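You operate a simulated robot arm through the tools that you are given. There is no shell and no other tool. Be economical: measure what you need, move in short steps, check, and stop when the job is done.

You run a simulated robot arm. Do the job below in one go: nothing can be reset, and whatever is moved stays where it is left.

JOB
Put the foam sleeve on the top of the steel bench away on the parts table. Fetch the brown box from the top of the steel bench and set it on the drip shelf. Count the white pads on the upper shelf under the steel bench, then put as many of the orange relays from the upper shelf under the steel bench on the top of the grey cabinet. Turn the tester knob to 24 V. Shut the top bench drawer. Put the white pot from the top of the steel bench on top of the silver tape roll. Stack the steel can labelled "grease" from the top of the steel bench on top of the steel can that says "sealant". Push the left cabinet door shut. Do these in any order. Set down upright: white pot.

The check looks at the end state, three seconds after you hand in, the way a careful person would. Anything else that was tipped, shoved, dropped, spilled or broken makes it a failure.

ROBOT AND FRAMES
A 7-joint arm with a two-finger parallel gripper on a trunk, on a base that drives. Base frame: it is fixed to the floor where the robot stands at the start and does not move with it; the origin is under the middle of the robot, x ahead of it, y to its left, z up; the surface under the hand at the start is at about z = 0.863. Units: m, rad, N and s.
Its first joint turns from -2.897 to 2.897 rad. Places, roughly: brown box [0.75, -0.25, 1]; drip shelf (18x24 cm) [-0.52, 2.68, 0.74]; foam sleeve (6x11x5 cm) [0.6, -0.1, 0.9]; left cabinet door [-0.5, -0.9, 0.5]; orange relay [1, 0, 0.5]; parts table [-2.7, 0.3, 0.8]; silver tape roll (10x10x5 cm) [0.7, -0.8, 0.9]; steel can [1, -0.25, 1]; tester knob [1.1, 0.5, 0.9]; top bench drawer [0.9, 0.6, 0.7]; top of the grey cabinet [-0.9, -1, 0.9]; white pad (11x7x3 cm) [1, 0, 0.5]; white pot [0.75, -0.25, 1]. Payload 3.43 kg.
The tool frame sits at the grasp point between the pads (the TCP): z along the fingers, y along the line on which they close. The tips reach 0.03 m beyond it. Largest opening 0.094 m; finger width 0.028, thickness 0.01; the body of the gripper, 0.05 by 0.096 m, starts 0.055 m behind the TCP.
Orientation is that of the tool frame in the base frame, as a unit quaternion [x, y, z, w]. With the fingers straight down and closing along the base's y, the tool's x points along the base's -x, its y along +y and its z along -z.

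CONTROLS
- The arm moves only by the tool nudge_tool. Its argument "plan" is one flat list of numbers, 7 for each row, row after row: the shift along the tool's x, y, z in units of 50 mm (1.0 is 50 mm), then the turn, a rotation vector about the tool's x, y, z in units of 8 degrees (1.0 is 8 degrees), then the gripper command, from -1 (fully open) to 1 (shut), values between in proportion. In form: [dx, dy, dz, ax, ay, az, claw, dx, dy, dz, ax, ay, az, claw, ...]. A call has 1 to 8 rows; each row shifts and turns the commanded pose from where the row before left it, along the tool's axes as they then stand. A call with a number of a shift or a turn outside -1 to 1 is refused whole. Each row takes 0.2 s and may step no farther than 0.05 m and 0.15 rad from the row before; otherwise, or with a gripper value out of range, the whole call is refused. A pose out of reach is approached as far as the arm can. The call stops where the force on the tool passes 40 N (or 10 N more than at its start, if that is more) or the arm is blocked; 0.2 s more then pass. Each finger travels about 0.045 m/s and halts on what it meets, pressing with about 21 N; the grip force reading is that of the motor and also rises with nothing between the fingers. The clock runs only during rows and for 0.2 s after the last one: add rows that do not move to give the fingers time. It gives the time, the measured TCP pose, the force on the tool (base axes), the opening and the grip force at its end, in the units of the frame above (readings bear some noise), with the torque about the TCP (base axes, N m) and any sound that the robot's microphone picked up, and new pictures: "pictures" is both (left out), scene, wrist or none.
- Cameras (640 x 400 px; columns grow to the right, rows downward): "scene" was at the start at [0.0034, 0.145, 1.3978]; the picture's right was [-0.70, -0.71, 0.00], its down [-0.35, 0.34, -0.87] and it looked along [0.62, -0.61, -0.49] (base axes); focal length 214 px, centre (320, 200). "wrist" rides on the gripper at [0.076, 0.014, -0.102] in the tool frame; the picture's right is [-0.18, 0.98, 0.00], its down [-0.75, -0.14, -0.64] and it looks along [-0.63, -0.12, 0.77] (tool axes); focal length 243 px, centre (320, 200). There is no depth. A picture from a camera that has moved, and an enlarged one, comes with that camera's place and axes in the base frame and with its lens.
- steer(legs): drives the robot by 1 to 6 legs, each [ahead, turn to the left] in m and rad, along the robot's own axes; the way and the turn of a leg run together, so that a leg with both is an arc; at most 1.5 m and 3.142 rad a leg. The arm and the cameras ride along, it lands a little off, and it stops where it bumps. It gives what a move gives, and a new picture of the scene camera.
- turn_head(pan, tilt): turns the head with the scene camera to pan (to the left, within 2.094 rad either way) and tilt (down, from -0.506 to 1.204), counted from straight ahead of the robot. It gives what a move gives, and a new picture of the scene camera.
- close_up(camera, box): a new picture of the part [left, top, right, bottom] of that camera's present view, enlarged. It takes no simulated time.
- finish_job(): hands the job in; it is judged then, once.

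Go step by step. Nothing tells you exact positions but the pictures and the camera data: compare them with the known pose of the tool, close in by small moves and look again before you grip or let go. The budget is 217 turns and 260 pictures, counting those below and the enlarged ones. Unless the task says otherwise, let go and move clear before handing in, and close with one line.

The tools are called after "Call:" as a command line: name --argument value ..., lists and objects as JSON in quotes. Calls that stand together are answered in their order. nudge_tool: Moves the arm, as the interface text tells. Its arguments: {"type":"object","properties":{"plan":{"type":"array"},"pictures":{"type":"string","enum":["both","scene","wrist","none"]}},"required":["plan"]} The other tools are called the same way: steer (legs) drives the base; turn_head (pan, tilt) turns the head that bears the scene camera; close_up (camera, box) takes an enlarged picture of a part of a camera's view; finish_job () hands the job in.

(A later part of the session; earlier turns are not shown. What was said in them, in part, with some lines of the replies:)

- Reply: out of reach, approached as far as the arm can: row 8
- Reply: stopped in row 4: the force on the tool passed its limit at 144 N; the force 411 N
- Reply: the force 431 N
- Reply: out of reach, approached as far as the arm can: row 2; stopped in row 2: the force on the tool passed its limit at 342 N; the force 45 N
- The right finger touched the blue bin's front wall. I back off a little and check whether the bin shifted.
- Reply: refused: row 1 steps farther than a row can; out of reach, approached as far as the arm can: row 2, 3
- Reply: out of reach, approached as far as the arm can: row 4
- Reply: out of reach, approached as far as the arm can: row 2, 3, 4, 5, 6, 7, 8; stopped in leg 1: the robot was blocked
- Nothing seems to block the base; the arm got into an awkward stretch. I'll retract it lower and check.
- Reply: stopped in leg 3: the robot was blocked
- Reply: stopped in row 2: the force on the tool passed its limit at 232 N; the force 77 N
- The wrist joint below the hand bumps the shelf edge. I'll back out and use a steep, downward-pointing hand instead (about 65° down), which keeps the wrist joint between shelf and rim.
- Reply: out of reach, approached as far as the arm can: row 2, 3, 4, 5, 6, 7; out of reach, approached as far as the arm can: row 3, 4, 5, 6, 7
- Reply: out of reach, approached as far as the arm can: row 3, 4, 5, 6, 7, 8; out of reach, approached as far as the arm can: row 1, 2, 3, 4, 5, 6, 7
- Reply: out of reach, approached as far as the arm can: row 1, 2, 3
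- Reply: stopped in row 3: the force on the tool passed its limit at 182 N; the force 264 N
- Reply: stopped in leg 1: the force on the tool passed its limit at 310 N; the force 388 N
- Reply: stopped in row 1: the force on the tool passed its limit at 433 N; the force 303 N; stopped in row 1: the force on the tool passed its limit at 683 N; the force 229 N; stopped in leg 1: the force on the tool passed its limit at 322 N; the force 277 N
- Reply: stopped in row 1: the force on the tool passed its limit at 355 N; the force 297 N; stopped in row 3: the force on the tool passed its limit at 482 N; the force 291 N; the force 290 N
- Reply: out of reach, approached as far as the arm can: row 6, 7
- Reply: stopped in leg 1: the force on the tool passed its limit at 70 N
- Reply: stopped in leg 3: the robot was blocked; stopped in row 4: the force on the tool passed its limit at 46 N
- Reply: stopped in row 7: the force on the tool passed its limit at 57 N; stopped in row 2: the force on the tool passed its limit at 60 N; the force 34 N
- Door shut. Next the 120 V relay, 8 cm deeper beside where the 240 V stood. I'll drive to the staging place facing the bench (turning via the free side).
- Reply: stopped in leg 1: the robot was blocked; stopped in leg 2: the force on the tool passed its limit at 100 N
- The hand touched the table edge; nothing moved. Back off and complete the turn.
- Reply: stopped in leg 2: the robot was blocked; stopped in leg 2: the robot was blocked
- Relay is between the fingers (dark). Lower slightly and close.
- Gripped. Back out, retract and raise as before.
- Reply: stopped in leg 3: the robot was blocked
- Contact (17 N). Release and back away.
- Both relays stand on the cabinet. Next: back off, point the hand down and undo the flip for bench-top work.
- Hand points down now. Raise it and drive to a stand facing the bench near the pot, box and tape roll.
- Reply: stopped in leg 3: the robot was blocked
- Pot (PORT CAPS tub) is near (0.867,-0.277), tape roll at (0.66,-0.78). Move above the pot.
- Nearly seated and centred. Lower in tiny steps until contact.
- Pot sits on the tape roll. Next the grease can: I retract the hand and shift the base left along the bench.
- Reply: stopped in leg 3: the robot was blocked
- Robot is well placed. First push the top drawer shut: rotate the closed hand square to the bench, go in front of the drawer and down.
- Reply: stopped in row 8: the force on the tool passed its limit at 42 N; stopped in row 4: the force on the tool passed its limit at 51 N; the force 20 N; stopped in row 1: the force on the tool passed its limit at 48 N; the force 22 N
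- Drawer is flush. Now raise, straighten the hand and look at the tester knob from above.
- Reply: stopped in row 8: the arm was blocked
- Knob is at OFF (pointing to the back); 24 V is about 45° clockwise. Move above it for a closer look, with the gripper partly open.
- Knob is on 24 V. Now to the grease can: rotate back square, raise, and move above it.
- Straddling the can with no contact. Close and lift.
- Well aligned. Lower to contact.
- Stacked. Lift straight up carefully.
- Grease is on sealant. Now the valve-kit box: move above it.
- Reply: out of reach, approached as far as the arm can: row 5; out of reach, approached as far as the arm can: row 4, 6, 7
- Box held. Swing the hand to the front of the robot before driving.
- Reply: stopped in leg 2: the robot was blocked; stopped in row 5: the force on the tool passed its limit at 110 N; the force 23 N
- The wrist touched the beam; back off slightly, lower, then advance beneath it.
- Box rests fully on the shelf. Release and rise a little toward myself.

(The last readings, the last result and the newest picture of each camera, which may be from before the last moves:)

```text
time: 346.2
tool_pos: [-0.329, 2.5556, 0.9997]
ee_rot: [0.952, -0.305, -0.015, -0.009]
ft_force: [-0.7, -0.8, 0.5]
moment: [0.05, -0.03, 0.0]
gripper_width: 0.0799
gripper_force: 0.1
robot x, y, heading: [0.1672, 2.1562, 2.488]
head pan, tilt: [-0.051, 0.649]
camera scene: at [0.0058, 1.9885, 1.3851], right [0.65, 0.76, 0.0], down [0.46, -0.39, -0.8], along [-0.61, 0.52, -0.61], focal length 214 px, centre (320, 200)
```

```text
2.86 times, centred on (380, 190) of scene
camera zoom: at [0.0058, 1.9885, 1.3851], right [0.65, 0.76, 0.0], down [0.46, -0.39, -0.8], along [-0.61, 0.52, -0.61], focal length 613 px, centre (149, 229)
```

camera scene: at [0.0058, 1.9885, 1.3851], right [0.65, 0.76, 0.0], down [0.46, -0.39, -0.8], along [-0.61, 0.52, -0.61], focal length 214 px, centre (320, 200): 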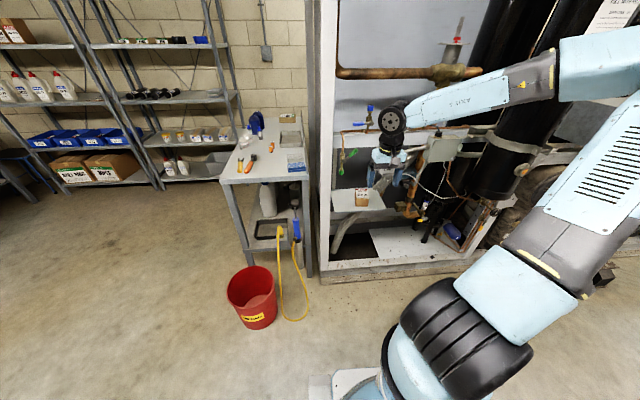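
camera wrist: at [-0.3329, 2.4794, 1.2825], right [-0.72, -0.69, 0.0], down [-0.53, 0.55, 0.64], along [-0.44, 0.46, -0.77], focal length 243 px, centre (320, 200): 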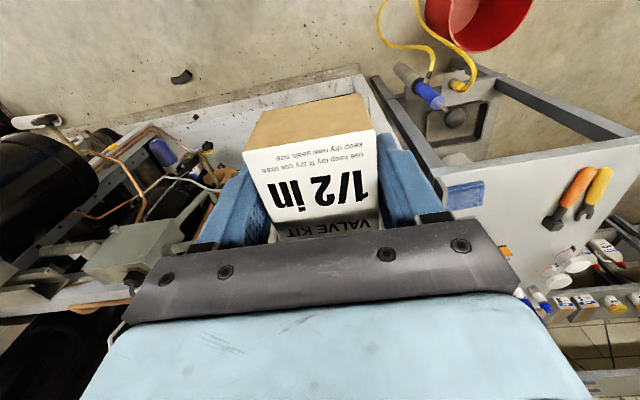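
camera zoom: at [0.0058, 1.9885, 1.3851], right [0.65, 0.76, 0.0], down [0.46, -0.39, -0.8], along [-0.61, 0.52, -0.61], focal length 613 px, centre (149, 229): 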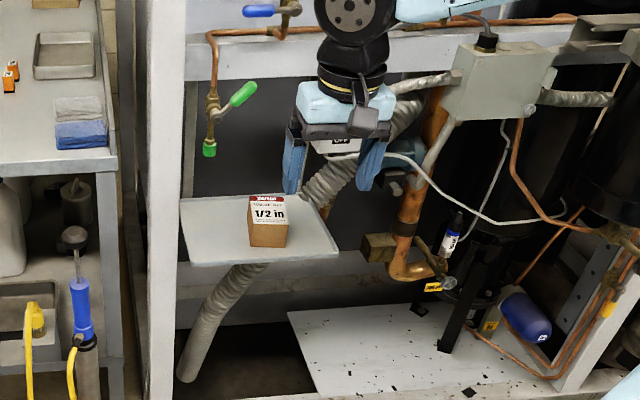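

Box is on the drip shelf, but my wrist lifted the green valve lever (it was horizontal, now ~45° up). I'll press it back down: first level the closed hand.

Call:
nudge_tool --plan '[-0.8, 0, -0.1, 0, 0, 0, 1, -0.8, 0, 0, 0, 0, 0, 1, 0, 0, 0, 0, -0.95, 0, 1, 0, 0, 0, 0, -0.95, 0, 1, 0, 0, 0, 0, -0.95, 0, 1, 0, 0, 0, 0, -0.95, 0, 1, 0, 0, 0, 0, -0.95, 0, 1, 0, 0, 0, 0, -0.95, 0, 1]' --pictures "none"

Call:
nudge_tool --plan '[0, 0, 0, 0, -0.95, 0, 1, 0, 0, 0, 0, -0.95, 0, 1, 0, 0, 0, 0, -0.9, 0, 1]' --pictures "scene"

```text
time: 348.1
tool_pos: [-0.3946, 2.6018, 1.0079]
ee_rot: [0.872, -0.277, -0.384, -0.125]
ft_force: [-0.2, -0.4, 1.2]
moment: [0.0, -0.02, 0.02]
gripper_width: 0.0
gripper_force: 21.2
robot x, y, heading: [0.1674, 2.1509, 2.487]
head pan, tilt: [-0.051, 0.649]
```

```text
time: 348.9
tool_pos: [-0.3938, 2.6013, 1.0095]
ee_rot: [0.78, -0.248, -0.547, -0.177]
ft_force: [0.1, -0.3, 0.4]
moment: [-0.03, 0.01, -0.03]
gripper_width: 0.0001
gripper_force: 20.9
robot x, y, heading: [0.1678, 2.1538, 2.488]
head pan, tilt: [-0.051, 0.649]
camera scene: at [0.0061, 1.9882, 1.3851], right [0.65, 0.76, 0.0], down [0.46, -0.39, -0.8], along [-0.61, 0.52, -0.6], focal length 214 px, centre (320, 200)
```

scene: 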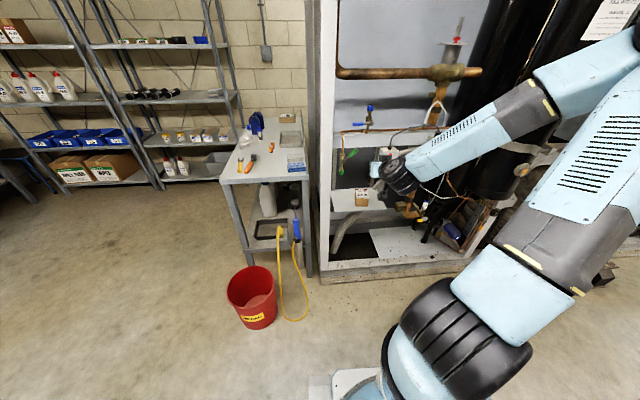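

Call:
nudge_tool --plan '[-0.07, 0.33, 0.68, 0, 0, 0, 1, -0.07, 0.33, 0.68, 0, 0, 0, 1, -0.07, 0.33, 0.68, 0, 0, 0, 1]' --pictures "wrist"

Call:
close_up --camera "scene" --box '[320, 120, 420, 220]'

```text
time: 349.6
tool_pos: [-0.5035, 2.6218, 0.9839]
ee_rot: [0.78, -0.249, -0.546, -0.178]
ft_force: [0.5, -1.0, -0.1]
moment: [-0.02, -0.01, 0.03]
gripper_width: 0.0002
gripper_force: 20.7
robot x, y, heading: [0.1662, 2.1544, 2.492]
head pan, tilt: [-0.051, 0.649]
camera wrist: at [-0.412, 2.538, 0.9465], right [-0.62, -0.76, 0.17], down [0.36, -0.09, 0.93], along [-0.69, 0.64, 0.33], focal length 243 px, centre (320, 200)
```

wrist: 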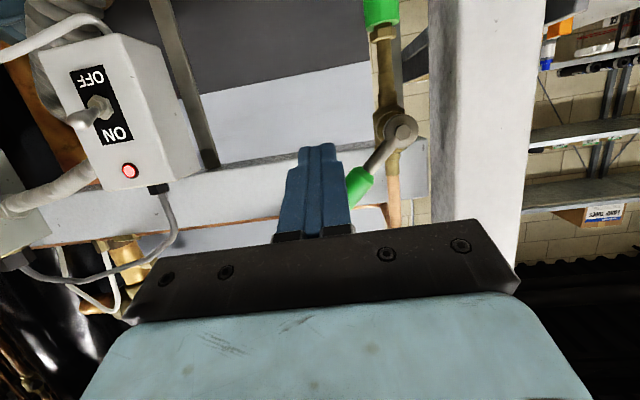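

```text
4.00 times, centred on (370, 170) of scene
camera zoom: at [0.0066, 1.9882, 1.3852], right [0.65, 0.76, 0.0], down [0.46, -0.39, -0.8], along [-0.61, 0.52, -0.6], focal length 858 px, centre (120, 320)
```

zoom: 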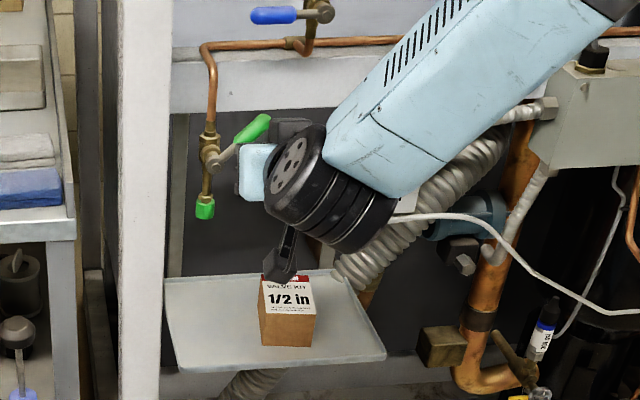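

Call:
nudge_tool --plan '[-0.32, 0.17, -0.33, 0, 0, 0, 1, -0.32, 0.17, -0.33, 0, 0, 0, 1, -0.21, 0, 0.58, 0, 0, 0, 1, -0.21, 0, 0.58, 0, 0, 0, 1]' --pictures "wrist"

Call:
close_up --camera "scene" --box '[330, 120, 400, 190]'

```text
time: 350.4
tool_pos: [-0.5075, 2.6023, 1.0274]
ee_rot: [0.78, -0.248, -0.546, -0.178]
ft_force: [38.9, -17.9, 20.1]
moment: [0.15, 0.54, -0.45]
gripper_width: 0.0001
gripper_force: 21.0
robot x, y, heading: [0.167, 2.1529, 2.49]
head pan, tilt: [-0.051, 0.649]
stopped in row 3: the force on the tool passed its limit at 151 N (the readings are from after the stop); the commanded pose is now the measured one
camera wrist: at [-0.4154, 2.5178, 0.9902], right [-0.62, -0.76, 0.17], down [0.36, -0.09, 0.93], along [-0.69, 0.64, 0.33], focal length 243 px, centre (320, 200)
```

wrist: 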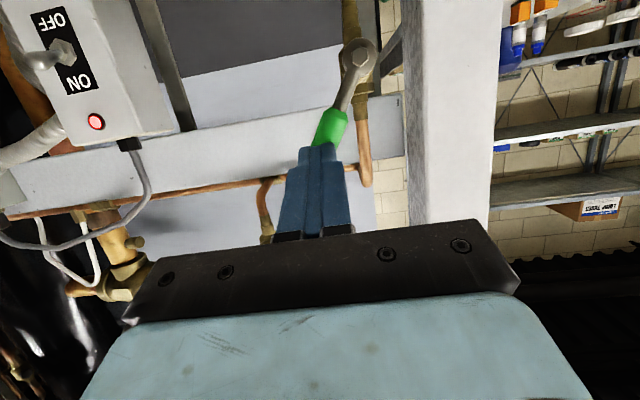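

```text
5.71 times, centred on (365, 155) of scene
camera zoom: at [0.0087, 1.9866, 1.3852], right [0.65, 0.76, 0.0], down [0.46, -0.39, -0.8], along [-0.61, 0.52, -0.6], focal length 1226 px, centre (63, 457)
```

zoom: 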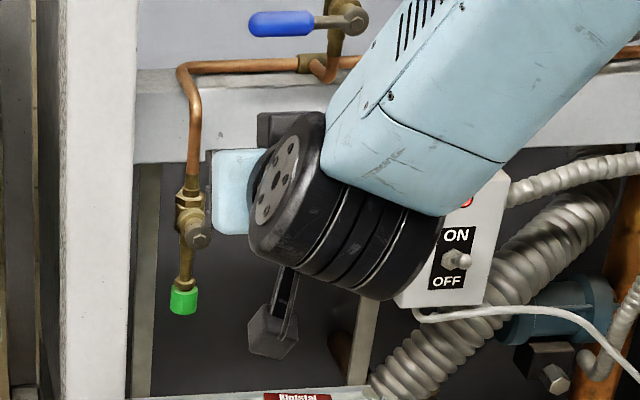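

Call:
nudge_tool --plan '[-0.06, 0.37, -0.45, 0, 0, 0, 1, 0, 0, 0, 0, 0, 0, 1, -0.12, 0, 0.34, 0, 0, 0, 1, -0.12, 0, 0.34, 0, 0, 0, 1]' --pictures "wrist"

```text
time: 351.4
tool_pos: [-0.5329, 2.5961, 1.0334]
ee_rot: [0.781, -0.248, -0.545, -0.177]
ft_force: [0.6, -0.3, 0.6]
moment: [-0.01, -0.04, 0.0]
gripper_width: 0.0
gripper_force: 21.1
robot x, y, heading: [0.1688, 2.1506, 2.488]
head pan, tilt: [-0.051, 0.649]
camera wrist: at [-0.4429, 2.5129, 0.9971], right [-0.62, -0.76, 0.17], down [0.36, -0.09, 0.93], along [-0.7, 0.64, 0.33], focal length 243 px, centre (320, 200)
```

wrist: 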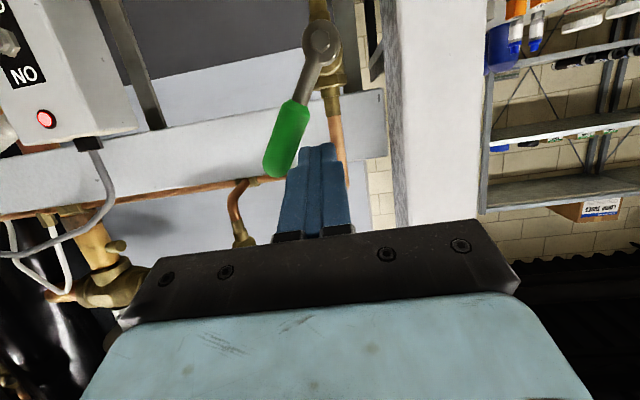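

The finger is now beside the handle. Sweep it down along an arc.

Call:
nudge_tool --plan '[0, -0.18, 0, 0, 0, 0, 1, 0.05, -0.2, 0.02, 0, 0, 0, 1, 0.08, -0.2, 0.03, 0, 0, 0, 1, 0.15, -0.18, 0.05, 0, 0, 0, 1, 0.15, -0.18, 0.05, 0, 0, 0, 1]' --pictures "wrist"

```text
time: 352.6
tool_pos: [-0.506, 2.6349, 1.0111]
ee_rot: [0.781, -0.247, -0.545, -0.176]
ft_force: [0.7, 0.5, 0.6]
moment: [0.02, -0.02, 0.03]
gripper_width: 0.0001
gripper_force: 21.1
robot x, y, heading: [0.1648, 2.1549, 2.487]
head pan, tilt: [-0.051, 0.649]
camera wrist: at [-0.4148, 2.5522, 0.9746], right [-0.62, -0.76, 0.17], down [0.36, -0.09, 0.93], along [-0.7, 0.64, 0.33], focal length 243 px, centre (320, 200)
```

wrist: 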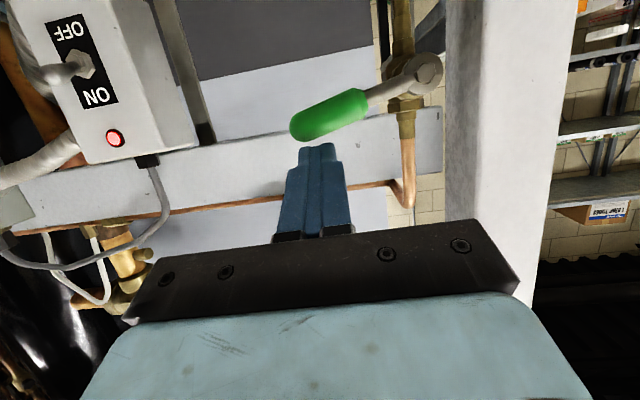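

Call:
nudge_tool --plan '[0.13, -0.06, 0.05, 0, 0, 0, 1, 0.13, -0.06, 0.05, 0, 0, 0, 1, 0.13, 0, 0.05, 0, 0, 0, 1]' --pictures "wrist"

```text
time: 353.4
tool_pos: [-0.5036, 2.6399, 0.9952]
ee_rot: [0.779, -0.248, -0.548, -0.179]
ft_force: [-1.1, 3.5, 30.3]
moment: [0.35, 0.65, 0.22]
gripper_width: 0.0001
gripper_force: 20.7
robot x, y, heading: [0.1721, 2.1582, 2.483]
head pan, tilt: [-0.051, 0.649]
camera wrist: at [-0.4119, 2.5576, 0.9569], right [-0.62, -0.77, 0.17], down [0.36, -0.09, 0.93], along [-0.69, 0.64, 0.34], focal length 243 px, centre (320, 200)
```

wrist: 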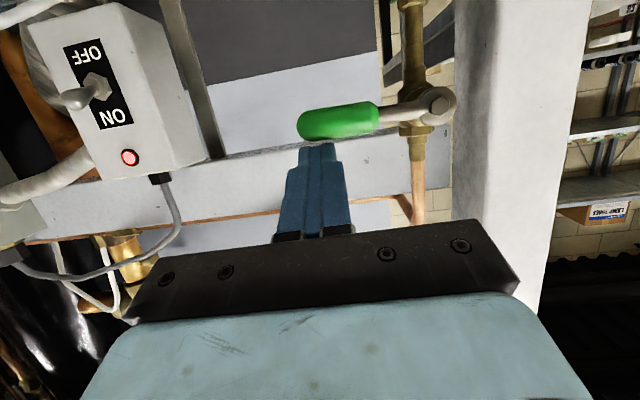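

Lever is horizontal again at its stop. Retreat and verify.

Call:
nudge_tool --plan '[-0.15, 0, -0.05, 0, 0, 0, 1, 0.2, 0, -0.8, 0, 0, 0, 1, 0.2, 0, -0.9, 0, 0, 0, 1, 0.2, 0, -0.9, 0, 0, 0, 1, 0.1, 0, -0.9, 0, 0, 0, 1]' --pictures "none"

Call:
close_up --camera "scene" --box '[310, 110, 450, 260]'

```text
time: 354.6
tool_pos: [-0.3903, 2.5603, 1.0403]
ee_rot: [0.782, -0.249, -0.543, -0.176]
ft_force: [-1.5, 0.2, 0.0]
moment: [0.01, -0.02, 0.02]
gripper_width: 0.0
gripper_force: 21.0
out of reach, approached as far as the arm can: row 5
robot x, y, heading: [0.171, 2.1558, 2.487]
head pan, tilt: [-0.051, 0.649]
```

```text
2.67 times, centred on (380, 185) of scene
camera zoom: at [0.0054, 1.9887, 1.3851], right [0.65, 0.76, 0.0], down [0.46, -0.39, -0.8], along [-0.61, 0.52, -0.61], focal length 572 px, centre (160, 240)
```

zoom: 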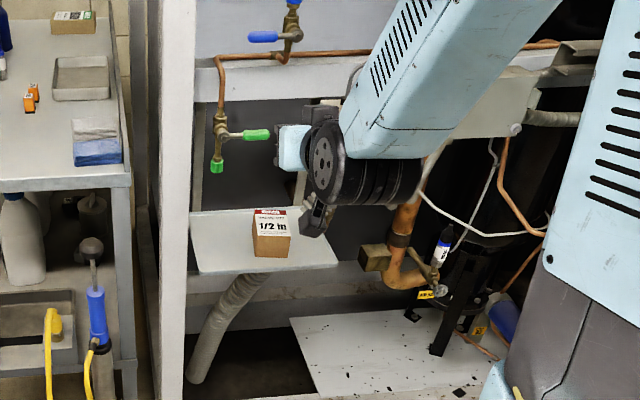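

Lever restored. Straighten the hand and drive back to the bench for the foam sleeve.

Call:
nudge_tool --plan '[0, 0, -0.3, 0, 0.97, 0, -0.5, 0, 0, -0.3, 0, 0.97, 0, -0.5, 0, 0, -0.2, 0, 0.97, 0, -0.5, 0, 0, 0, 0, 0.97, 0, -0.5, 0, 0, 0, 0, 0.97, 0, -0.5, 0, 0, 0, 0, 0.97, 0, -0.5, 0, 0, -0.4, 0, 0.97, 0, -0.5, 0, 0, -0.6, 0, 0.97, 0, -0.5]' --pictures "none"

Call:
nudge_tool --plan '[0, 0, -0.6, 0, 0.97, 0, -0.5, 0.3, 0, -0.6, 0, 0, 0, -0.5]' --pictures "none"

Call:
steer --legs '[[0, 0.7], [0, 0.7], [0, 0.71]]'

```text
time: 356.4
tool_pos: [-0.348, 2.5284, 1.106]
ee_rot: [0.95, -0.303, -0.064, -0.023]
ft_force: [0.7, 0.6, -0.3]
moment: [0.0, -0.01, 0.0]
gripper_width: 0.0706
gripper_force: 0.0
robot x, y, heading: [0.1652, 2.1574, 2.487]
head pan, tilt: [-0.051, 0.649]
```

```text
time: 357.0
tool_pos: [-0.3348, 2.5169, 1.1631]
ee_rot: [0.952, -0.305, 0.001, -0.002]
ft_force: [-0.2, -0.2, -0.3]
moment: [-0.03, -0.03, -0.01]
gripper_width: 0.0704
gripper_force: 0.1
robot x, y, heading: [0.167, 2.1614, 2.49]
head pan, tilt: [-0.051, 0.649]
```

```text
time: 360.9
tool_pos: [-0.3725, 1.8421, 1.1644]
ee_rot: [0.965, 0.263, -0.002, -0.002]
ft_force: [-1.4, 0.5, 0.3]
moment: [-0.03, -0.06, -0.01]
gripper_width: 0.0707
gripper_force: 0.1
robot x, y, heading: [0.1338, 2.2175, -2.604]
head pan, tilt: [-0.051, 0.649]
stopped in leg 2: the robot was blocked; the commanded pose is now the measured one
camera scene: at [0.2263, 2.0073, 1.3852], right [-0.47, 0.88, 0.0], down [0.54, 0.28, -0.8], along [-0.7, -0.37, -0.6], focal length 214 px, centre (320, 200)
```

scene: 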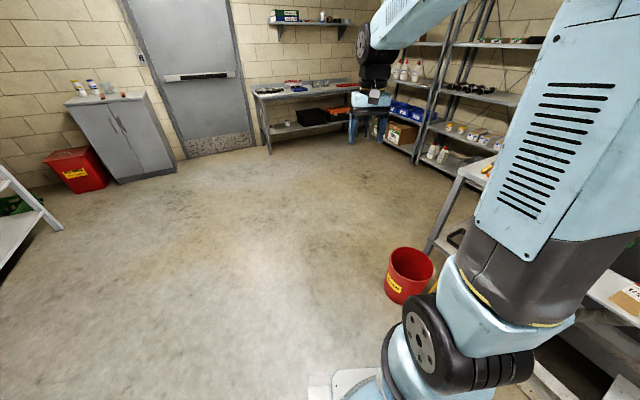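

Call:
steer --legs '[[0.2, 0], [0, 0.55], [0, 0.5], [0.85, 0], [0.8, 0]]'

```text
time: 366.1
tool_pos: [0.0327, 1.4875, 1.1657]
ee_rot: [0.705, 0.709, -0.001, -0.002]
ft_force: [-1.2, -0.7, -0.1]
moment: [0.02, -0.05, 0.0]
gripper_width: 0.0706
gripper_force: 0.0
robot x, y, heading: [-0.1094, 2.1133, -1.533]
head pan, tilt: [-0.051, 0.649]
stopped in leg 4: the robot was blocked; the commanded pose is now the measured one
camera scene: at [0.1217, 2.0964, 1.3852], right [-1.0, 0.01, 0.0], down [0.01, 0.6, -0.8], along [-0.01, -0.8, -0.61], focal length 214 px, centre (320, 200)
```

scene: 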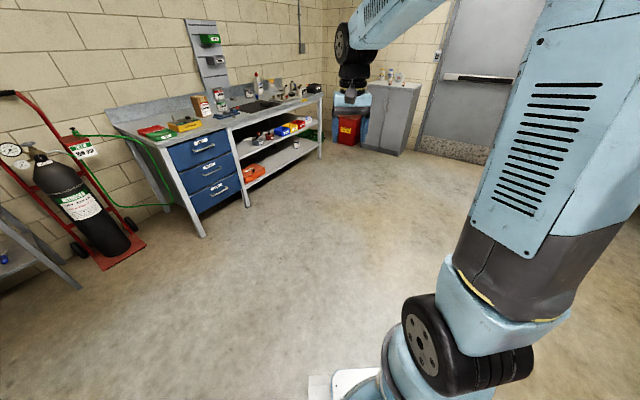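

Call:
turn_head --pan -1.7 --tilt 0.9

```text
time: 367.8
tool_pos: [0.0316, 1.4877, 1.1652]
ee_rot: [0.705, 0.709, -0.003, -0.002]
ft_force: [0.1, -0.2, 0.1]
moment: [-0.01, 0.01, 0.02]
gripper_width: 0.0706
gripper_force: 0.1
robot x, y, heading: [-0.1107, 2.1111, -1.53]
head pan, tilt: [-1.7, 0.901]
camera scene: at [0.048, 2.1901, 1.3647], right [0.09, 1.0, 0.0], down [0.78, -0.07, -0.62], along [-0.62, 0.06, -0.78], focal length 214 px, centre (320, 200)
```

scene: 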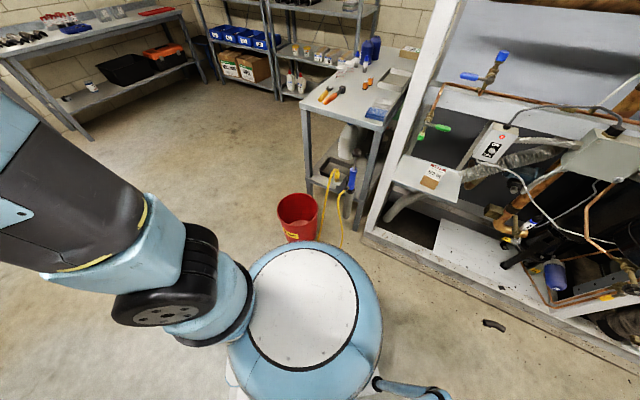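

Nothing is touching; retry the drive.

Call:
steer --legs '[[0.85, 0], [0.8, 0]]'

```text
time: 376.3
tool_pos: [0.1238, -0.1504, 1.165]
ee_rot: [0.697, 0.717, -0.002, -0.002]
ft_force: [-0.4, -0.4, 0.5]
moment: [-0.02, -0.01, -0.02]
gripper_width: 0.0706
gripper_force: 0.1
robot x, y, heading: [-0.0319, 0.4705, -1.508]
head pan, tilt: [-1.7, 0.901]
camera scene: at [0.1251, 0.5515, 1.3647], right [0.07, 1.0, 0.0], down [0.78, -0.05, -0.62], along [-0.62, 0.04, -0.78], focal length 214 px, centre (320, 200)
```

scene: 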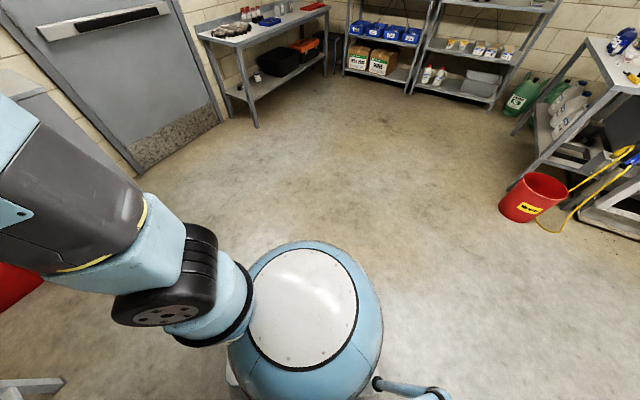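

Call:
steer --legs '[[0, 0.45], [0, 0.44]]'

Call:
nudge_tool --plan '[0, 0, 0, 0, 0, 0, -0.7]' --pictures "wrist"

```text
time: 379.6
tool_pos: [0.5543, 0.2106, 1.166]
ee_rot: [0.312, 0.95, -0.003, -0.001]
ft_force: [0.2, 1.2, 0.6]
moment: [0.05, 0.05, -0.01]
gripper_width: 0.0704
gripper_force: 0.0
robot x, y, heading: [-0.066, 0.4224, -0.614]
head pan, tilt: [-1.7, 0.901]
camera scene: at [-0.0272, 0.5963, 1.3647], right [-0.73, 0.68, 0.0], down [0.53, 0.58, -0.62], along [-0.42, -0.46, -0.78], focal length 214 px, centre (320, 200)
```

scene: 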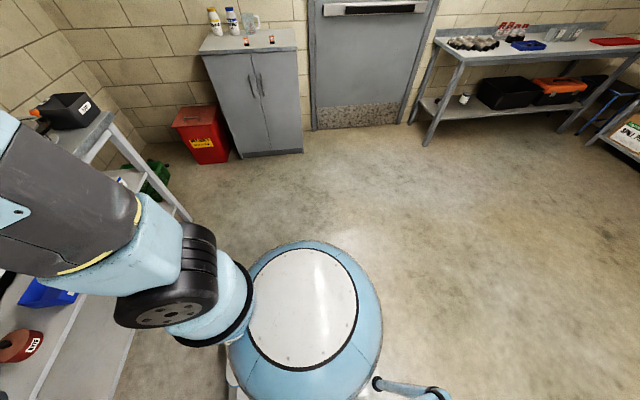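

```text
time: 380.0
tool_pos: [0.5562, 0.2093, 1.166]
ee_rot: [0.313, 0.95, -0.003, 0.0]
ft_force: [-0.4, -3.2, 0.5]
moment: [0.21, -0.12, 0.0]
gripper_width: 0.08
gripper_force: 0.1
robot x, y, heading: [-0.0616, 0.426, -0.618]
head pan, tilt: [-1.7, 0.901]
camera wrist: at [0.5025, 0.2654, 1.2683], right [0.73, 0.68, 0.0], down [0.52, -0.56, 0.64], along [0.43, -0.47, -0.77], focal length 243 px, centre (320, 200)
```

wrist: 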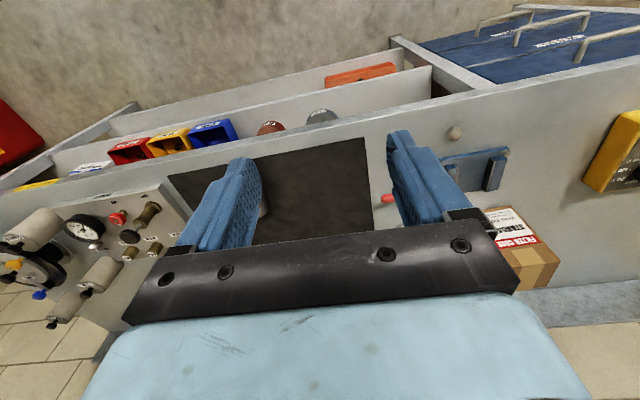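

Call:
nudge_tool --plan '[0, -0.9, 0.3, 0, 0, 0, -0.7, 0, -0.9, 0.3, 0, 0, 0, -0.7, 0, -0.9, 0.3, 0, 0, 0, -0.7, 0, -0.9, 0.3, 0, 0, 0, -0.7]' --pictures "wrist"

Call:
close_up --camera "wrist" --box '[230, 60, 410, 190]'

```text
time: 381.0
tool_pos: [0.4452, 0.0643, 1.1079]
ee_rot: [0.311, 0.95, -0.003, 0.0]
ft_force: [-0.2, 0.1, 0.1]
moment: [0.01, 0.0, -0.04]
gripper_width: 0.0801
gripper_force: 0.1
robot x, y, heading: [-0.0667, 0.4246, -0.616]
head pan, tilt: [-1.7, 0.901]
camera wrist: at [0.3927, 0.1197, 1.2099], right [0.73, 0.68, -0.01], down [0.53, -0.56, 0.64], along [0.44, -0.47, -0.77], focal length 243 px, centre (320, 200)
```

wrist: 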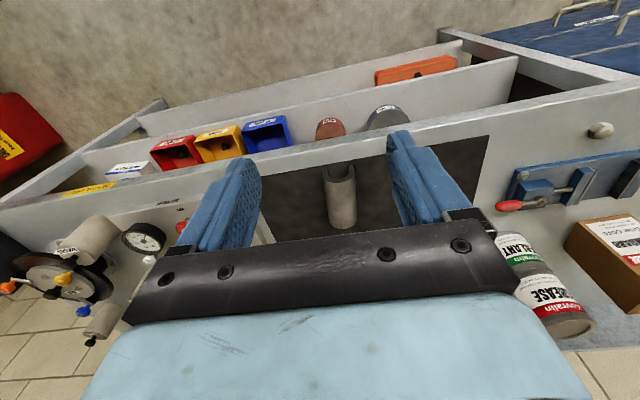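

```text
3.08 times, centred on (320, 125) of wrist
camera zoom: at [0.3927, 0.1197, 1.2099], right [0.73, 0.68, -0.01], down [0.53, -0.56, 0.64], along [0.44, -0.47, -0.77], focal length 746 px, centre (320, 431)
```

zoom: 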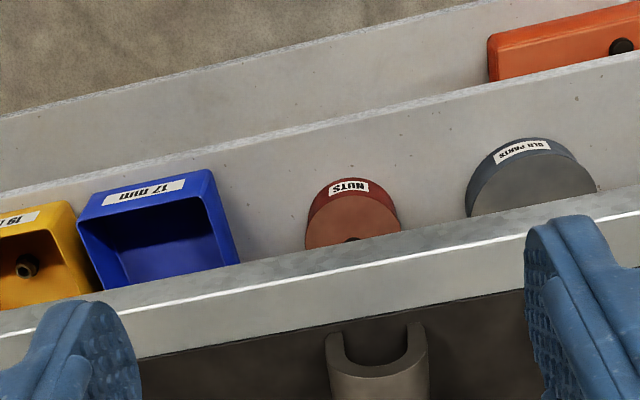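

Call:
nudge_tool --plan '[-0.97, 0, 0.2, 0, 0, 0.09, -0.8, -0.97, 0, 0.2, 0, 0, 0.09, -0.8, -0.97, 0, 0.2, 0, 0, 0.09, -0.8, -0.97, -0.06, 0.2, 0, 0, 0.09, -0.8, 0, 0, 0.8, 0, 0, 0, -0.8]' --pictures "wrist"

```text
time: 382.2
tool_pos: [0.6032, -0.0576, 1.0253]
ee_rot: [0.335, 0.942, -0.002, 0.0]
ft_force: [-0.5, 0.0, 0.2]
moment: [-0.03, 0.02, 0.0]
gripper_width: 0.0844
gripper_force: 0.0
robot x, y, heading: [-0.0598, 0.427, -0.619]
head pan, tilt: [-1.7, 0.901]
camera wrist: at [0.5531, 0.0016, 1.1272], right [0.76, 0.64, -0.01], down [0.5, -0.58, 0.64], along [0.41, -0.49, -0.77], focal length 243 px, centre (320, 200)
```

wrist: 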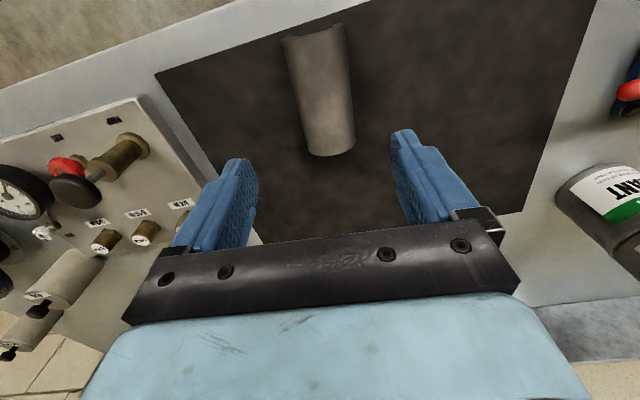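

Call:
nudge_tool --plan '[0, 0.1, 0.8, 0, 0, 0, -0.8, 0, 0, 0.8, 0, 0, 0, -0.8, 0, 0, 0.5, 0, 0, 0, -0.8, 0, 0, 0.4, 0, 0, 0, -0.8]' --pictures "wrist"

```text
time: 383.2
tool_pos: [0.6029, -0.054, 0.9022]
ee_rot: [0.336, 0.942, -0.002, -0.001]
ft_force: [0.5, -0.2, 0.2]
moment: [0.0, -0.03, 0.01]
gripper_width: 0.0845
gripper_force: 0.0
robot x, y, heading: [-0.0626, 0.4233, -0.617]
head pan, tilt: [-1.7, 0.901]
camera wrist: at [0.5537, 0.0047, 1.0039], right [0.76, 0.64, -0.01], down [0.5, -0.58, 0.64], along [0.41, -0.49, -0.77], focal length 243 px, centre (320, 200)
```

wrist: 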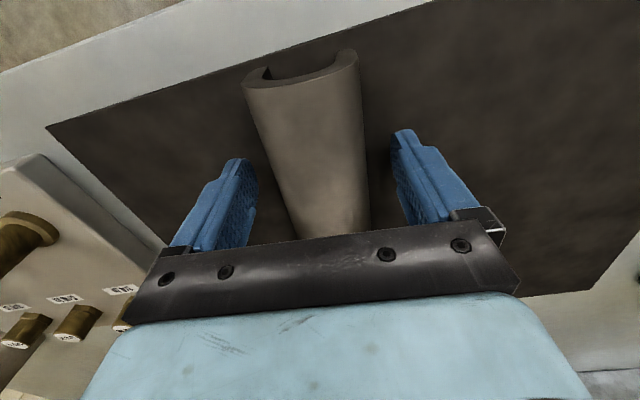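

Sleeve is centred between the fingers. Close and lift.

Call:
nudge_tool --plan '[0, 0, 0, 0, 0, 0, 1, 0, 0, 0, 0, 0, 0, 1, 0, 0, 0, 0, 0, 0, 1, 0, 0, 0, 0, 0, 0, 1, 0, 0, 0, 0, 0, 0, 1]' --pictures "none"

Call:
nudge_tool --plan '[0, 0, -0.4, 0, 0, 0, 1, 0, 0, -0.9, 0, 0, 0, 1, 0, 0, -0.9, 0, 0, 0, 1, 0.3, 0, -0.9, 0, 0, 0, 1, 0.5, 0, -0.8, 0, 0, 0, 1, 0.6, 0, -0.7, 0, 0, 0, 1, 0.6, 0, -0.4, 0, 0, 0, 1]' --pictures "wrist"

```text
time: 384.4
tool_pos: [0.6037, -0.0539, 0.9023]
ee_rot: [0.336, 0.942, -0.002, -0.002]
ft_force: [-0.3, -0.6, -0.5]
moment: [0.01, -0.02, 0.0]
gripper_width: 0.0525
gripper_force: 21.2
robot x, y, heading: [-0.0614, 0.4267, -0.615]
head pan, tilt: [-1.7, 0.901]
```

```text
time: 386.0
tool_pos: [0.5282, 0.0115, 1.1505]
ee_rot: [0.336, 0.942, -0.002, -0.001]
ft_force: [-0.5, 0.1, -0.6]
moment: [0.02, 0.0, 0.03]
gripper_width: 0.0522
gripper_force: 20.2
robot x, y, heading: [-0.0612, 0.4227, -0.619]
head pan, tilt: [-1.7, 0.901]
camera wrist: at [0.4783, 0.07, 1.2524], right [0.76, 0.65, -0.01], down [0.5, -0.58, 0.64], along [0.41, -0.49, -0.77], focal length 243 px, centre (320, 200)
```

wrist: 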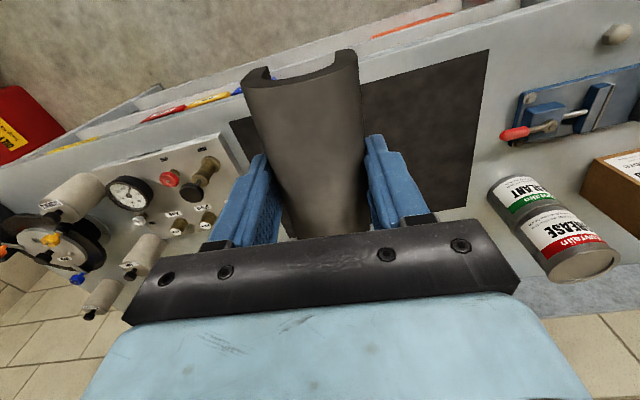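

Sleeve held. Drive (in reverse) to the parts table.

Call:
steer --legs '[[0, 0.38], [-0.95, 0], [-0.92, 0], [0, -0.65], [0, -0.65], [0, -0.65]]'

```text
time: 400.4
tool_pos: [-1.7595, 0.1239, 1.152]
ee_rot: [0.674, 0.739, -0.002, -0.002]
ft_force: [0.3, 0.6, 0.4]
moment: [0.04, 0.03, -0.01]
gripper_width: 0.0523
gripper_force: 21.1
robot x, y, heading: [-1.8025, 0.8552, -1.454]
head pan, tilt: [-1.7, 0.901]
stopped in leg 5: the robot was blocked; the commanded pose is now the measured one
camera scene: at [-1.6487, 0.9401, 1.3646], right [0.01, 1.0, 0.0], down [0.78, -0.01, -0.62], along [-0.62, 0.01, -0.78], focal length 214 px, centre (320, 200)
```

scene: 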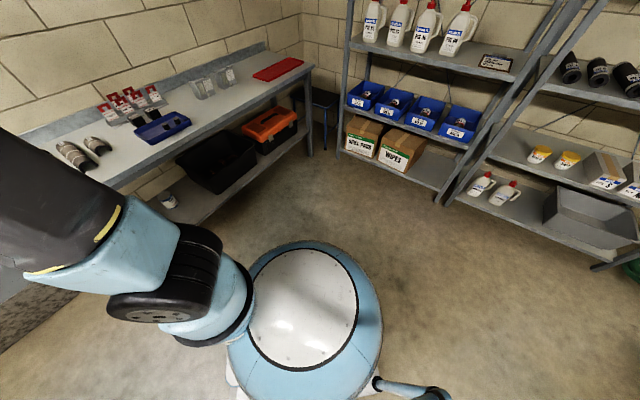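

Call:
steer --legs '[[0, -0.37], [0, -0.37]]'

Call:
nudge_tool --plan '[0, 0, 0, 0, 0, 0, 1]' --pictures "wrist"

```text
time: 403.3
tool_pos: [-2.2682, 0.2966, 1.152]
ee_rot: [0.899, 0.438, -0.002, -0.003]
ft_force: [0.3, -0.2, 0.1]
moment: [-0.06, -0.04, 0.03]
gripper_width: 0.0522
gripper_force: 20.7
robot x, y, heading: [-1.7577, 0.8232, -2.191]
head pan, tilt: [-1.7, 0.901]
camera scene: at [-1.5865, 0.7849, 1.3648], right [0.68, 0.73, 0.0], down [0.57, -0.53, -0.62], along [-0.45, 0.42, -0.78], focal length 214 px, centre (320, 200)
```

scene: 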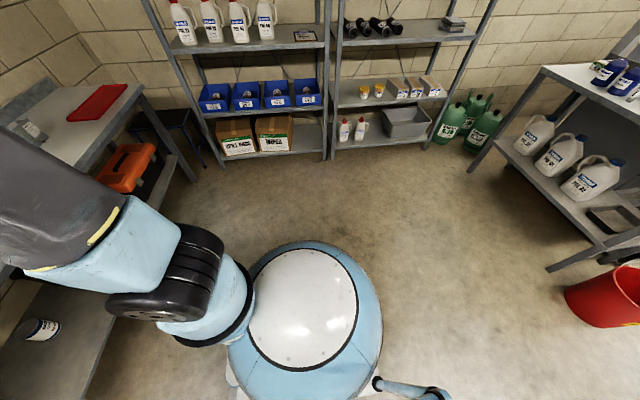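

```text
time: 403.7
tool_pos: [-2.2677, 0.2956, 1.1515]
ee_rot: [0.899, 0.438, -0.002, -0.004]
ft_force: [1.1, -1.9, -0.2]
moment: [0.11, 0.16, -0.01]
gripper_width: 0.0523
gripper_force: 20.9
robot x, y, heading: [-1.7562, 0.8196, -2.187]
head pan, tilt: [-1.7, 0.901]
camera wrist: at [-2.2093, 0.3457, 1.2537], right [0.66, -0.75, -0.01], down [-0.57, -0.51, 0.64], along [-0.49, -0.42, -0.77], focal length 243 px, centre (320, 200)
```

wrist: 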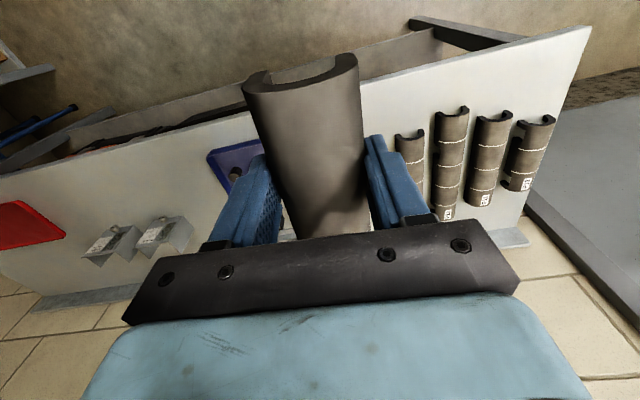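

Call:
nudge_tool --plan '[-0.8, 0, 0.5, 0, 0, 0, 1, -0.9, 0, 0.4, 0, 0, 0, 1, 0, 0, 1, 0, 0, 0, 1, 0, 0, 1, 0, 0, 0, 1, 0, 0, 1, 0, 0, 0, 1, 0, 0, 0.8, 0, 0, 0, 1]' --pictures "wrist"

```text
time: 405.1
tool_pos: [-2.3222, 0.2271, 0.9165]
ee_rot: [0.899, 0.439, -0.001, -0.002]
ft_force: [0.5, 0.4, 0.6]
moment: [0.0, 0.0, 0.0]
gripper_width: 0.0523
gripper_force: 21.0
robot x, y, heading: [-1.7601, 0.8217, -2.193]
head pan, tilt: [-1.7, 0.901]
camera wrist: at [-2.2631, 0.2779, 1.0185], right [0.66, -0.75, -0.01], down [-0.57, -0.51, 0.64], along [-0.49, -0.42, -0.77], focal length 243 px, centre (320, 200)
```

wrist: 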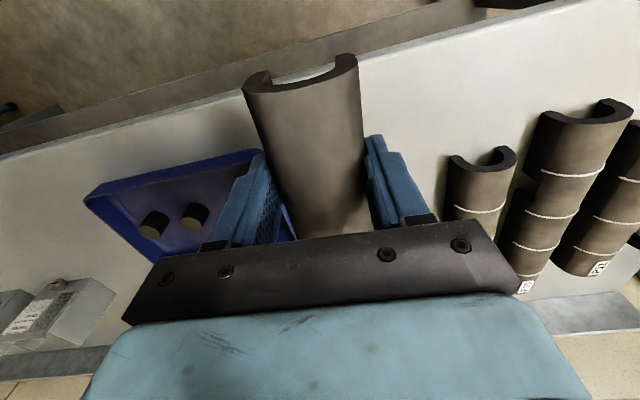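

Call:
nudge_tool --plan '[0, 0.58, 0, 0, 0, 0, 1, 0, 0, 0.5, 0, 0, 0, 1, 0, 0, 0.5, 0, 0, 0, 1, 0, 0, 0.2, 0, 0, 0, 1, 0, 0, 0.1, 0, 0, 0, 1, 0, 0, 0.08, 0, 0, 0, 1, 0, 0, 0.08, 0, 0, 0, 1]' --pictures "none"

```text
time: 406.7
tool_pos: [-2.299, 0.2125, 0.8431]
ee_rot: [0.899, 0.437, -0.001, -0.003]
ft_force: [-0.1, -0.3, -0.6]
moment: [0.02, 0.0, 0.0]
gripper_width: 0.0523
gripper_force: 21.0
robot x, y, heading: [-1.7542, 0.8198, -2.192]
head pan, tilt: [-1.7, 0.901]
```

Call:
nudge_tool --plan '[0, 0, 0.06, 0, 0, 0, 1, 0, 0, 0.06, 0, 0, 0, 1, 0, 0, 0.06, 0, 0, 0, 1, 0, 0, 0.06, 0, 0, 0, 1]' --pictures "wrist"

```text
time: 407.7
tool_pos: [-2.2992, 0.2127, 0.8338]
ee_rot: [0.899, 0.438, -0.004, -0.002]
ft_force: [-0.8, -2.1, 29.7]
moment: [0.03, -0.08, -0.01]
gripper_width: 0.0525
gripper_force: 20.9
robot x, y, heading: [-1.7534, 0.8192, -2.191]
head pan, tilt: [-1.7, 0.901]
camera wrist: at [-2.2406, 0.2628, 0.9348], right [0.66, -0.75, -0.01], down [-0.57, -0.51, 0.65], along [-0.49, -0.42, -0.76], focal length 243 px, centre (320, 200)
```

wrist: 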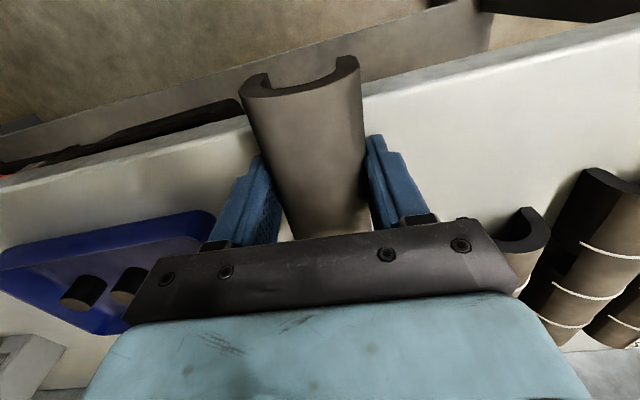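

Call:
nudge_tool --plan '[0, 0, -0.03, 0, 0, 0, 0.3, 0, 0, 0, 0, 0, 0, -0.4, 0, 0, 0, 0, 0, 0, -0.6, 0, 0, 0, 0, 0, 0, -0.6, 0, 0, -0.5, 0, 0, 0, -0.6, 0, 0, -0.9, 0, 0, 0, -0.6, 0, 0, -1, 0, 0, 0, -0.6, 0, 0, -1, 0, 0, 0, -0.6]' --pictures "wrist"

```text
time: 409.5
tool_pos: [-2.2987, 0.2099, 1.0032]
ee_rot: [0.899, 0.437, -0.001, -0.003]
ft_force: [0.2, 0.3, -1.0]
moment: [0.04, -0.04, 0.01]
gripper_width: 0.0753
gripper_force: 0.1
robot x, y, heading: [-1.76, 0.8225, -2.19]
head pan, tilt: [-1.7, 0.901]
camera wrist: at [-2.2398, 0.2588, 1.1054], right [0.66, -0.75, -0.01], down [-0.57, -0.51, 0.64], along [-0.49, -0.42, -0.77], focal length 243 px, centre (320, 200)
```

wrist: 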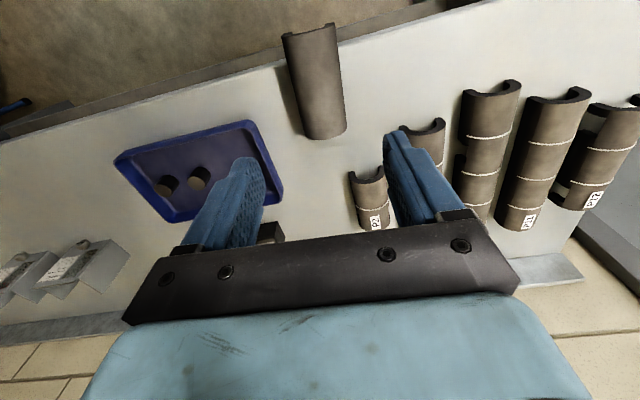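

The sleeve overhangs the table's front edge slightly; I'll regrasp and move it 2 cm inward.

Call:
nudge_tool --plan '[0, 0, 0.9, 0, 0, 0, -0.6, 0, 0, 0.9, 0, 0, 0, -0.6, 0, 0, 0.9, 0, 0, 0, -0.6, 0, 0, 0.6, 0, 0, 0, -0.6, 0, 0, 0, 0, 0, 0, 1, 0, 0, 0, 0, 0, 0, 1, 0, 0, 0, 0, 0, 0, 1]' --pictures "none"

Call:
nudge_tool --plan '[0, 0, -0.3, 0, 0, 0, 1, -0.22, -0.03, 0, 0, 0, 0, 1, -0.22, -0.03, 0, 0, 0, 0, 1, 0, 0, 0.12, 0, 0, 0, 1, 0, 0, 0.1, 0, 0, 0, 1, 0, 0, 0.06, 0, 0, 0, 1, 0, 0, 0.05, 0, 0, 0, 1]' --pictures "wrist"

```text
time: 411.1
tool_pos: [-2.2993, 0.2135, 0.8381]
ee_rot: [0.899, 0.437, -0.001, -0.003]
ft_force: [-0.8, 0.5, -0.6]
moment: [0.01, -0.01, 0.0]
gripper_width: 0.0524
gripper_force: 20.8
robot x, y, heading: [-1.7563, 0.8249, -2.19]
head pan, tilt: [-1.7, 0.901]
```

```text
time: 412.7
tool_pos: [-2.3152, 0.1962, 0.8374]
ee_rot: [0.899, 0.439, -0.002, -0.002]
ft_force: [1.2, -0.9, 20.4]
moment: [0.2, -0.33, -0.09]
gripper_width: 0.0523
gripper_force: 20.8
robot x, y, heading: [-1.7567, 0.8224, -2.194]
head pan, tilt: [-1.7, 0.901]
camera wrist: at [-2.2575, 0.2467, 0.9397], right [0.66, -0.75, -0.01], down [-0.57, -0.51, 0.65], along [-0.49, -0.42, -0.76], focal length 243 px, centre (320, 200)
```

wrist: 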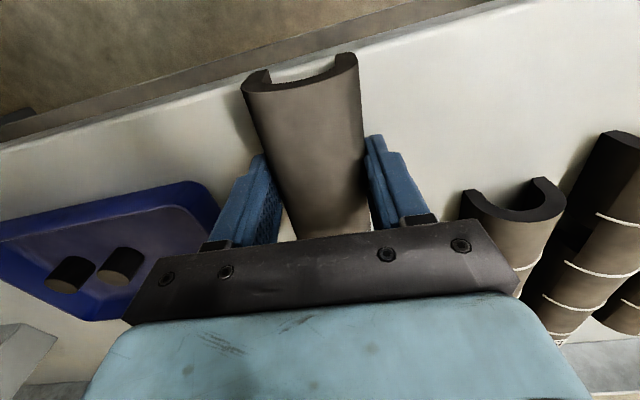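

Call:
nudge_tool --plan '[0, 0, -0.02, 0, 0, 0, 0.3, 0, 0, 0, 0, 0, 0, -0.4, 0, 0, 0, 0, 0, 0, -0.6, 0, 0, 0, 0, 0, 0, -0.6, 0, 0, -0.5, 0, 0, 0, -0.6, 0.3, 0, -0.9, 0, 0, 0, -0.6, 0.3, 0, -0.9, 0, 0, 0, -0.6, 0.3, 0, -0.9, 0, 0, 0, -0.6]' --pictures "wrist"

```text
time: 414.5
tool_pos: [-2.2859, 0.2309, 0.9974]
ee_rot: [0.899, 0.438, -0.001, -0.003]
ft_force: [0.1, -0.3, -0.6]
moment: [0.01, -0.04, -0.01]
gripper_width: 0.0751
gripper_force: 0.1
robot x, y, heading: [-1.7578, 0.8168, -2.189]
head pan, tilt: [-1.7, 0.901]
camera wrist: at [-2.2274, 0.281, 1.0994], right [0.66, -0.75, -0.01], down [-0.57, -0.51, 0.64], along [-0.49, -0.42, -0.77], focal length 243 px, centre (320, 200)
```

wrist: 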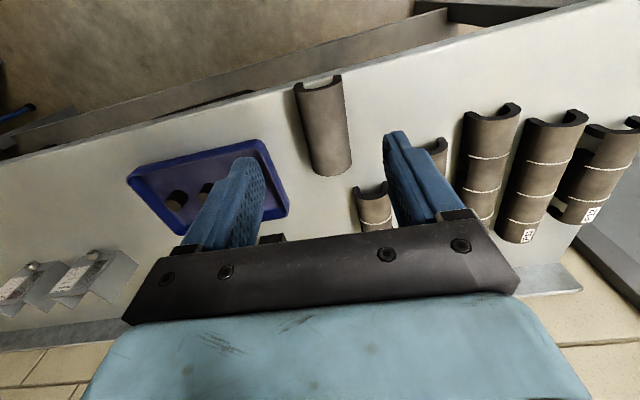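

Sleeve lies fully on the parts table. Now I'll look at the bench from here to double-check pads and the final state.

Call:
turn_head --pan 1.7 --tilt 0.35

Call:
close_up --camera "scene" --box '[270, 130, 420, 220]'

```text
time: 417.4
tool_pos: [-2.2858, 0.2322, 0.9972]
ee_rot: [0.899, 0.438, -0.001, -0.003]
ft_force: [-0.7, 0.7, 0.2]
moment: [-0.03, 0.01, 0.01]
gripper_width: 0.0754
gripper_force: 0.0
robot x, y, heading: [-1.7575, 0.8232, -2.188]
head pan, tilt: [1.7, 0.351]
camera scene: at [-1.4487, 0.6897, 1.4122], right [-0.47, -0.88, 0.0], down [-0.3, 0.16, -0.94], along [0.83, -0.44, -0.34], focal length 214 px, centre (320, 200)
```

scene: 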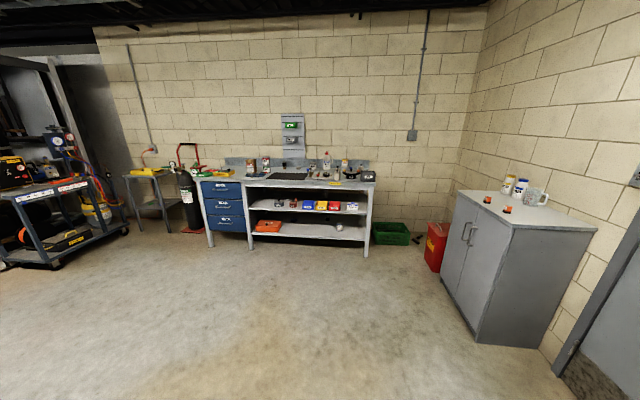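

```text
4.27 times, centred on (345, 175) of scene
camera zoom: at [-1.4487, 0.6897, 1.4122], right [-0.47, -0.88, 0.0], down [-0.3, 0.16, -0.94], along [0.83, -0.44, -0.34], focal length 915 px, centre (213, 307)
```

zoom: 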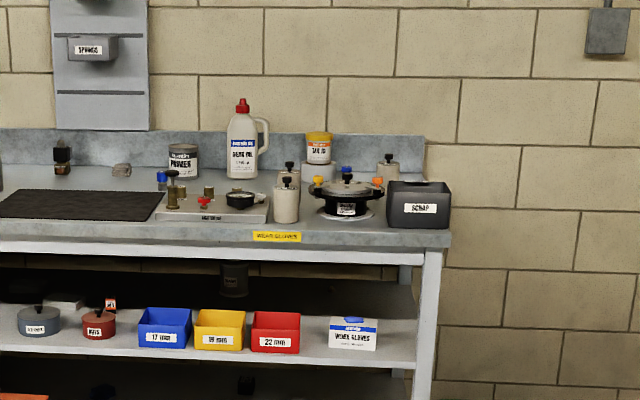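

Call:
close_up --camera "scene" --box '[290, 190, 360, 220]'

```text
9.14 times, centred on (325, 205) of scene
camera zoom: at [-1.4487, 0.6897, 1.4122], right [-0.47, -0.88, 0.0], down [-0.3, 0.16, -0.94], along [0.83, -0.44, -0.34], focal length 1961 px, centre (274, 154)
```

zoom: 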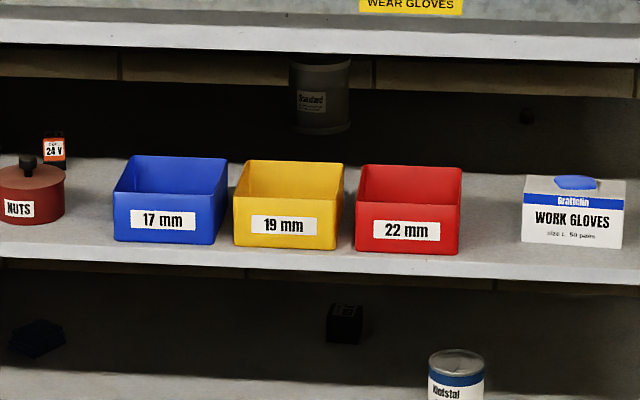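

Bins are in line. One more look at the pads for the count.

Call:
close_up --camera "scene" --box '[245, 190, 305, 220]'

```text
10.67 times, centred on (275, 205) of scene
camera zoom: at [-1.4487, 0.6897, 1.4122], right [-0.47, -0.88, 0.0], down [-0.3, 0.16, -0.94], along [0.83, -0.44, -0.34], focal length 2288 px, centre (800, 147)
```

zoom: 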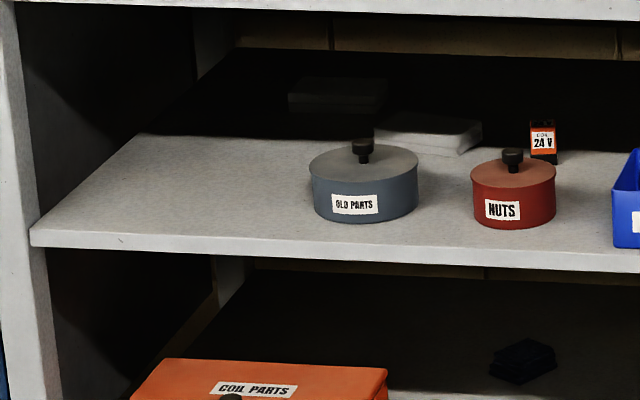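

Call:
close_up --camera "scene" --box '[430, 165, 610, 280]'

Call:
close_up --camera "scene" --box '[170, 140, 330, 250]'

```text
3.48 times, centred on (520, 222) of scene
camera zoom: at [-1.4487, 0.6897, 1.4122], right [-0.47, -0.88, 0.0], down [-0.3, 0.16, -0.94], along [0.83, -0.44, -0.34], focal length 746 px, centre (-376, 122)
```

zoom: 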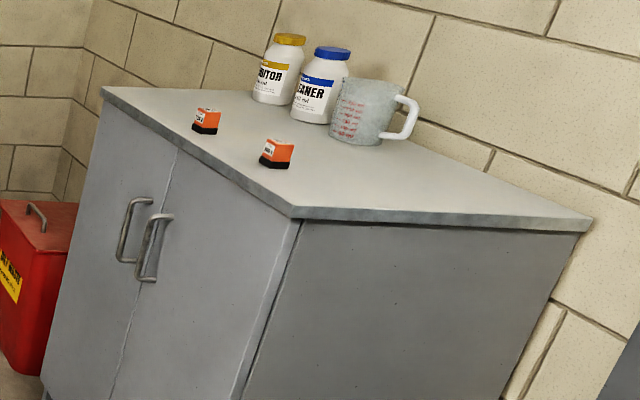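

```text
3.64 times, centred on (250, 195) of scene
camera zoom: at [-1.4487, 0.6897, 1.4122], right [-0.47, -0.88, 0.0], down [-0.3, 0.16, -0.94], along [0.83, -0.44, -0.34], focal length 780 px, centre (574, 218)
```

zoom: 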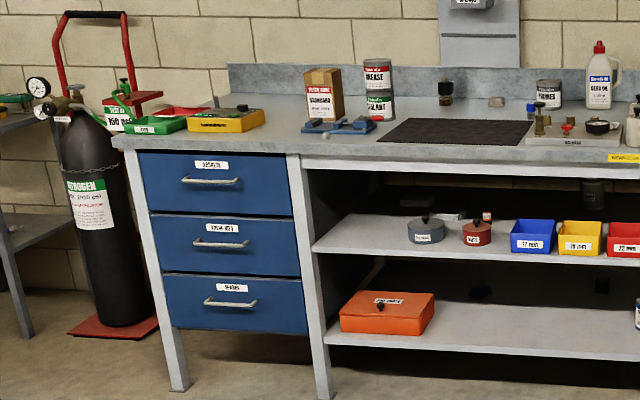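

All tasks check out: door and drawer shut, knob on 24 V, stack, pot, relays, box and sleeve in place. I back the hand clear and hand in.

Call:
nudge_tool --plan '[0.5, 0, -0.8, 0, 0, 0, -0.6, 0.8, 0, -0.5, 0, 0, 0, -0.6, 0.8, 0, -0.3, 0, 0, 0, -0.6]' --pictures "none"

Call:
finish_job

```text
time: 418.2
tool_pos: [-2.2209, 0.3156, 1.078]
ee_rot: [0.899, 0.438, -0.002, -0.002]
ft_force: [-1.0, -0.2, -0.1]
moment: [0.02, -0.02, 0.04]
gripper_width: 0.0753
gripper_force: 0.1
robot x, y, heading: [-1.7545, 0.8252, -2.188]
head pan, tilt: [1.7, 0.351]
```

```text
The job is handed in.
```

All eight tasks are done and handed in: I counted two white pads, so two relays (240 V and 120 V) are on the cabinet, and for "the brown box" I took the 1/2 in valve kit rather than the filter core carton; along the way the arm knocked the bench, a bin, a table edge and a green valve lever by the drip shelf, and I set the lever back level and saw nothing else out of place.
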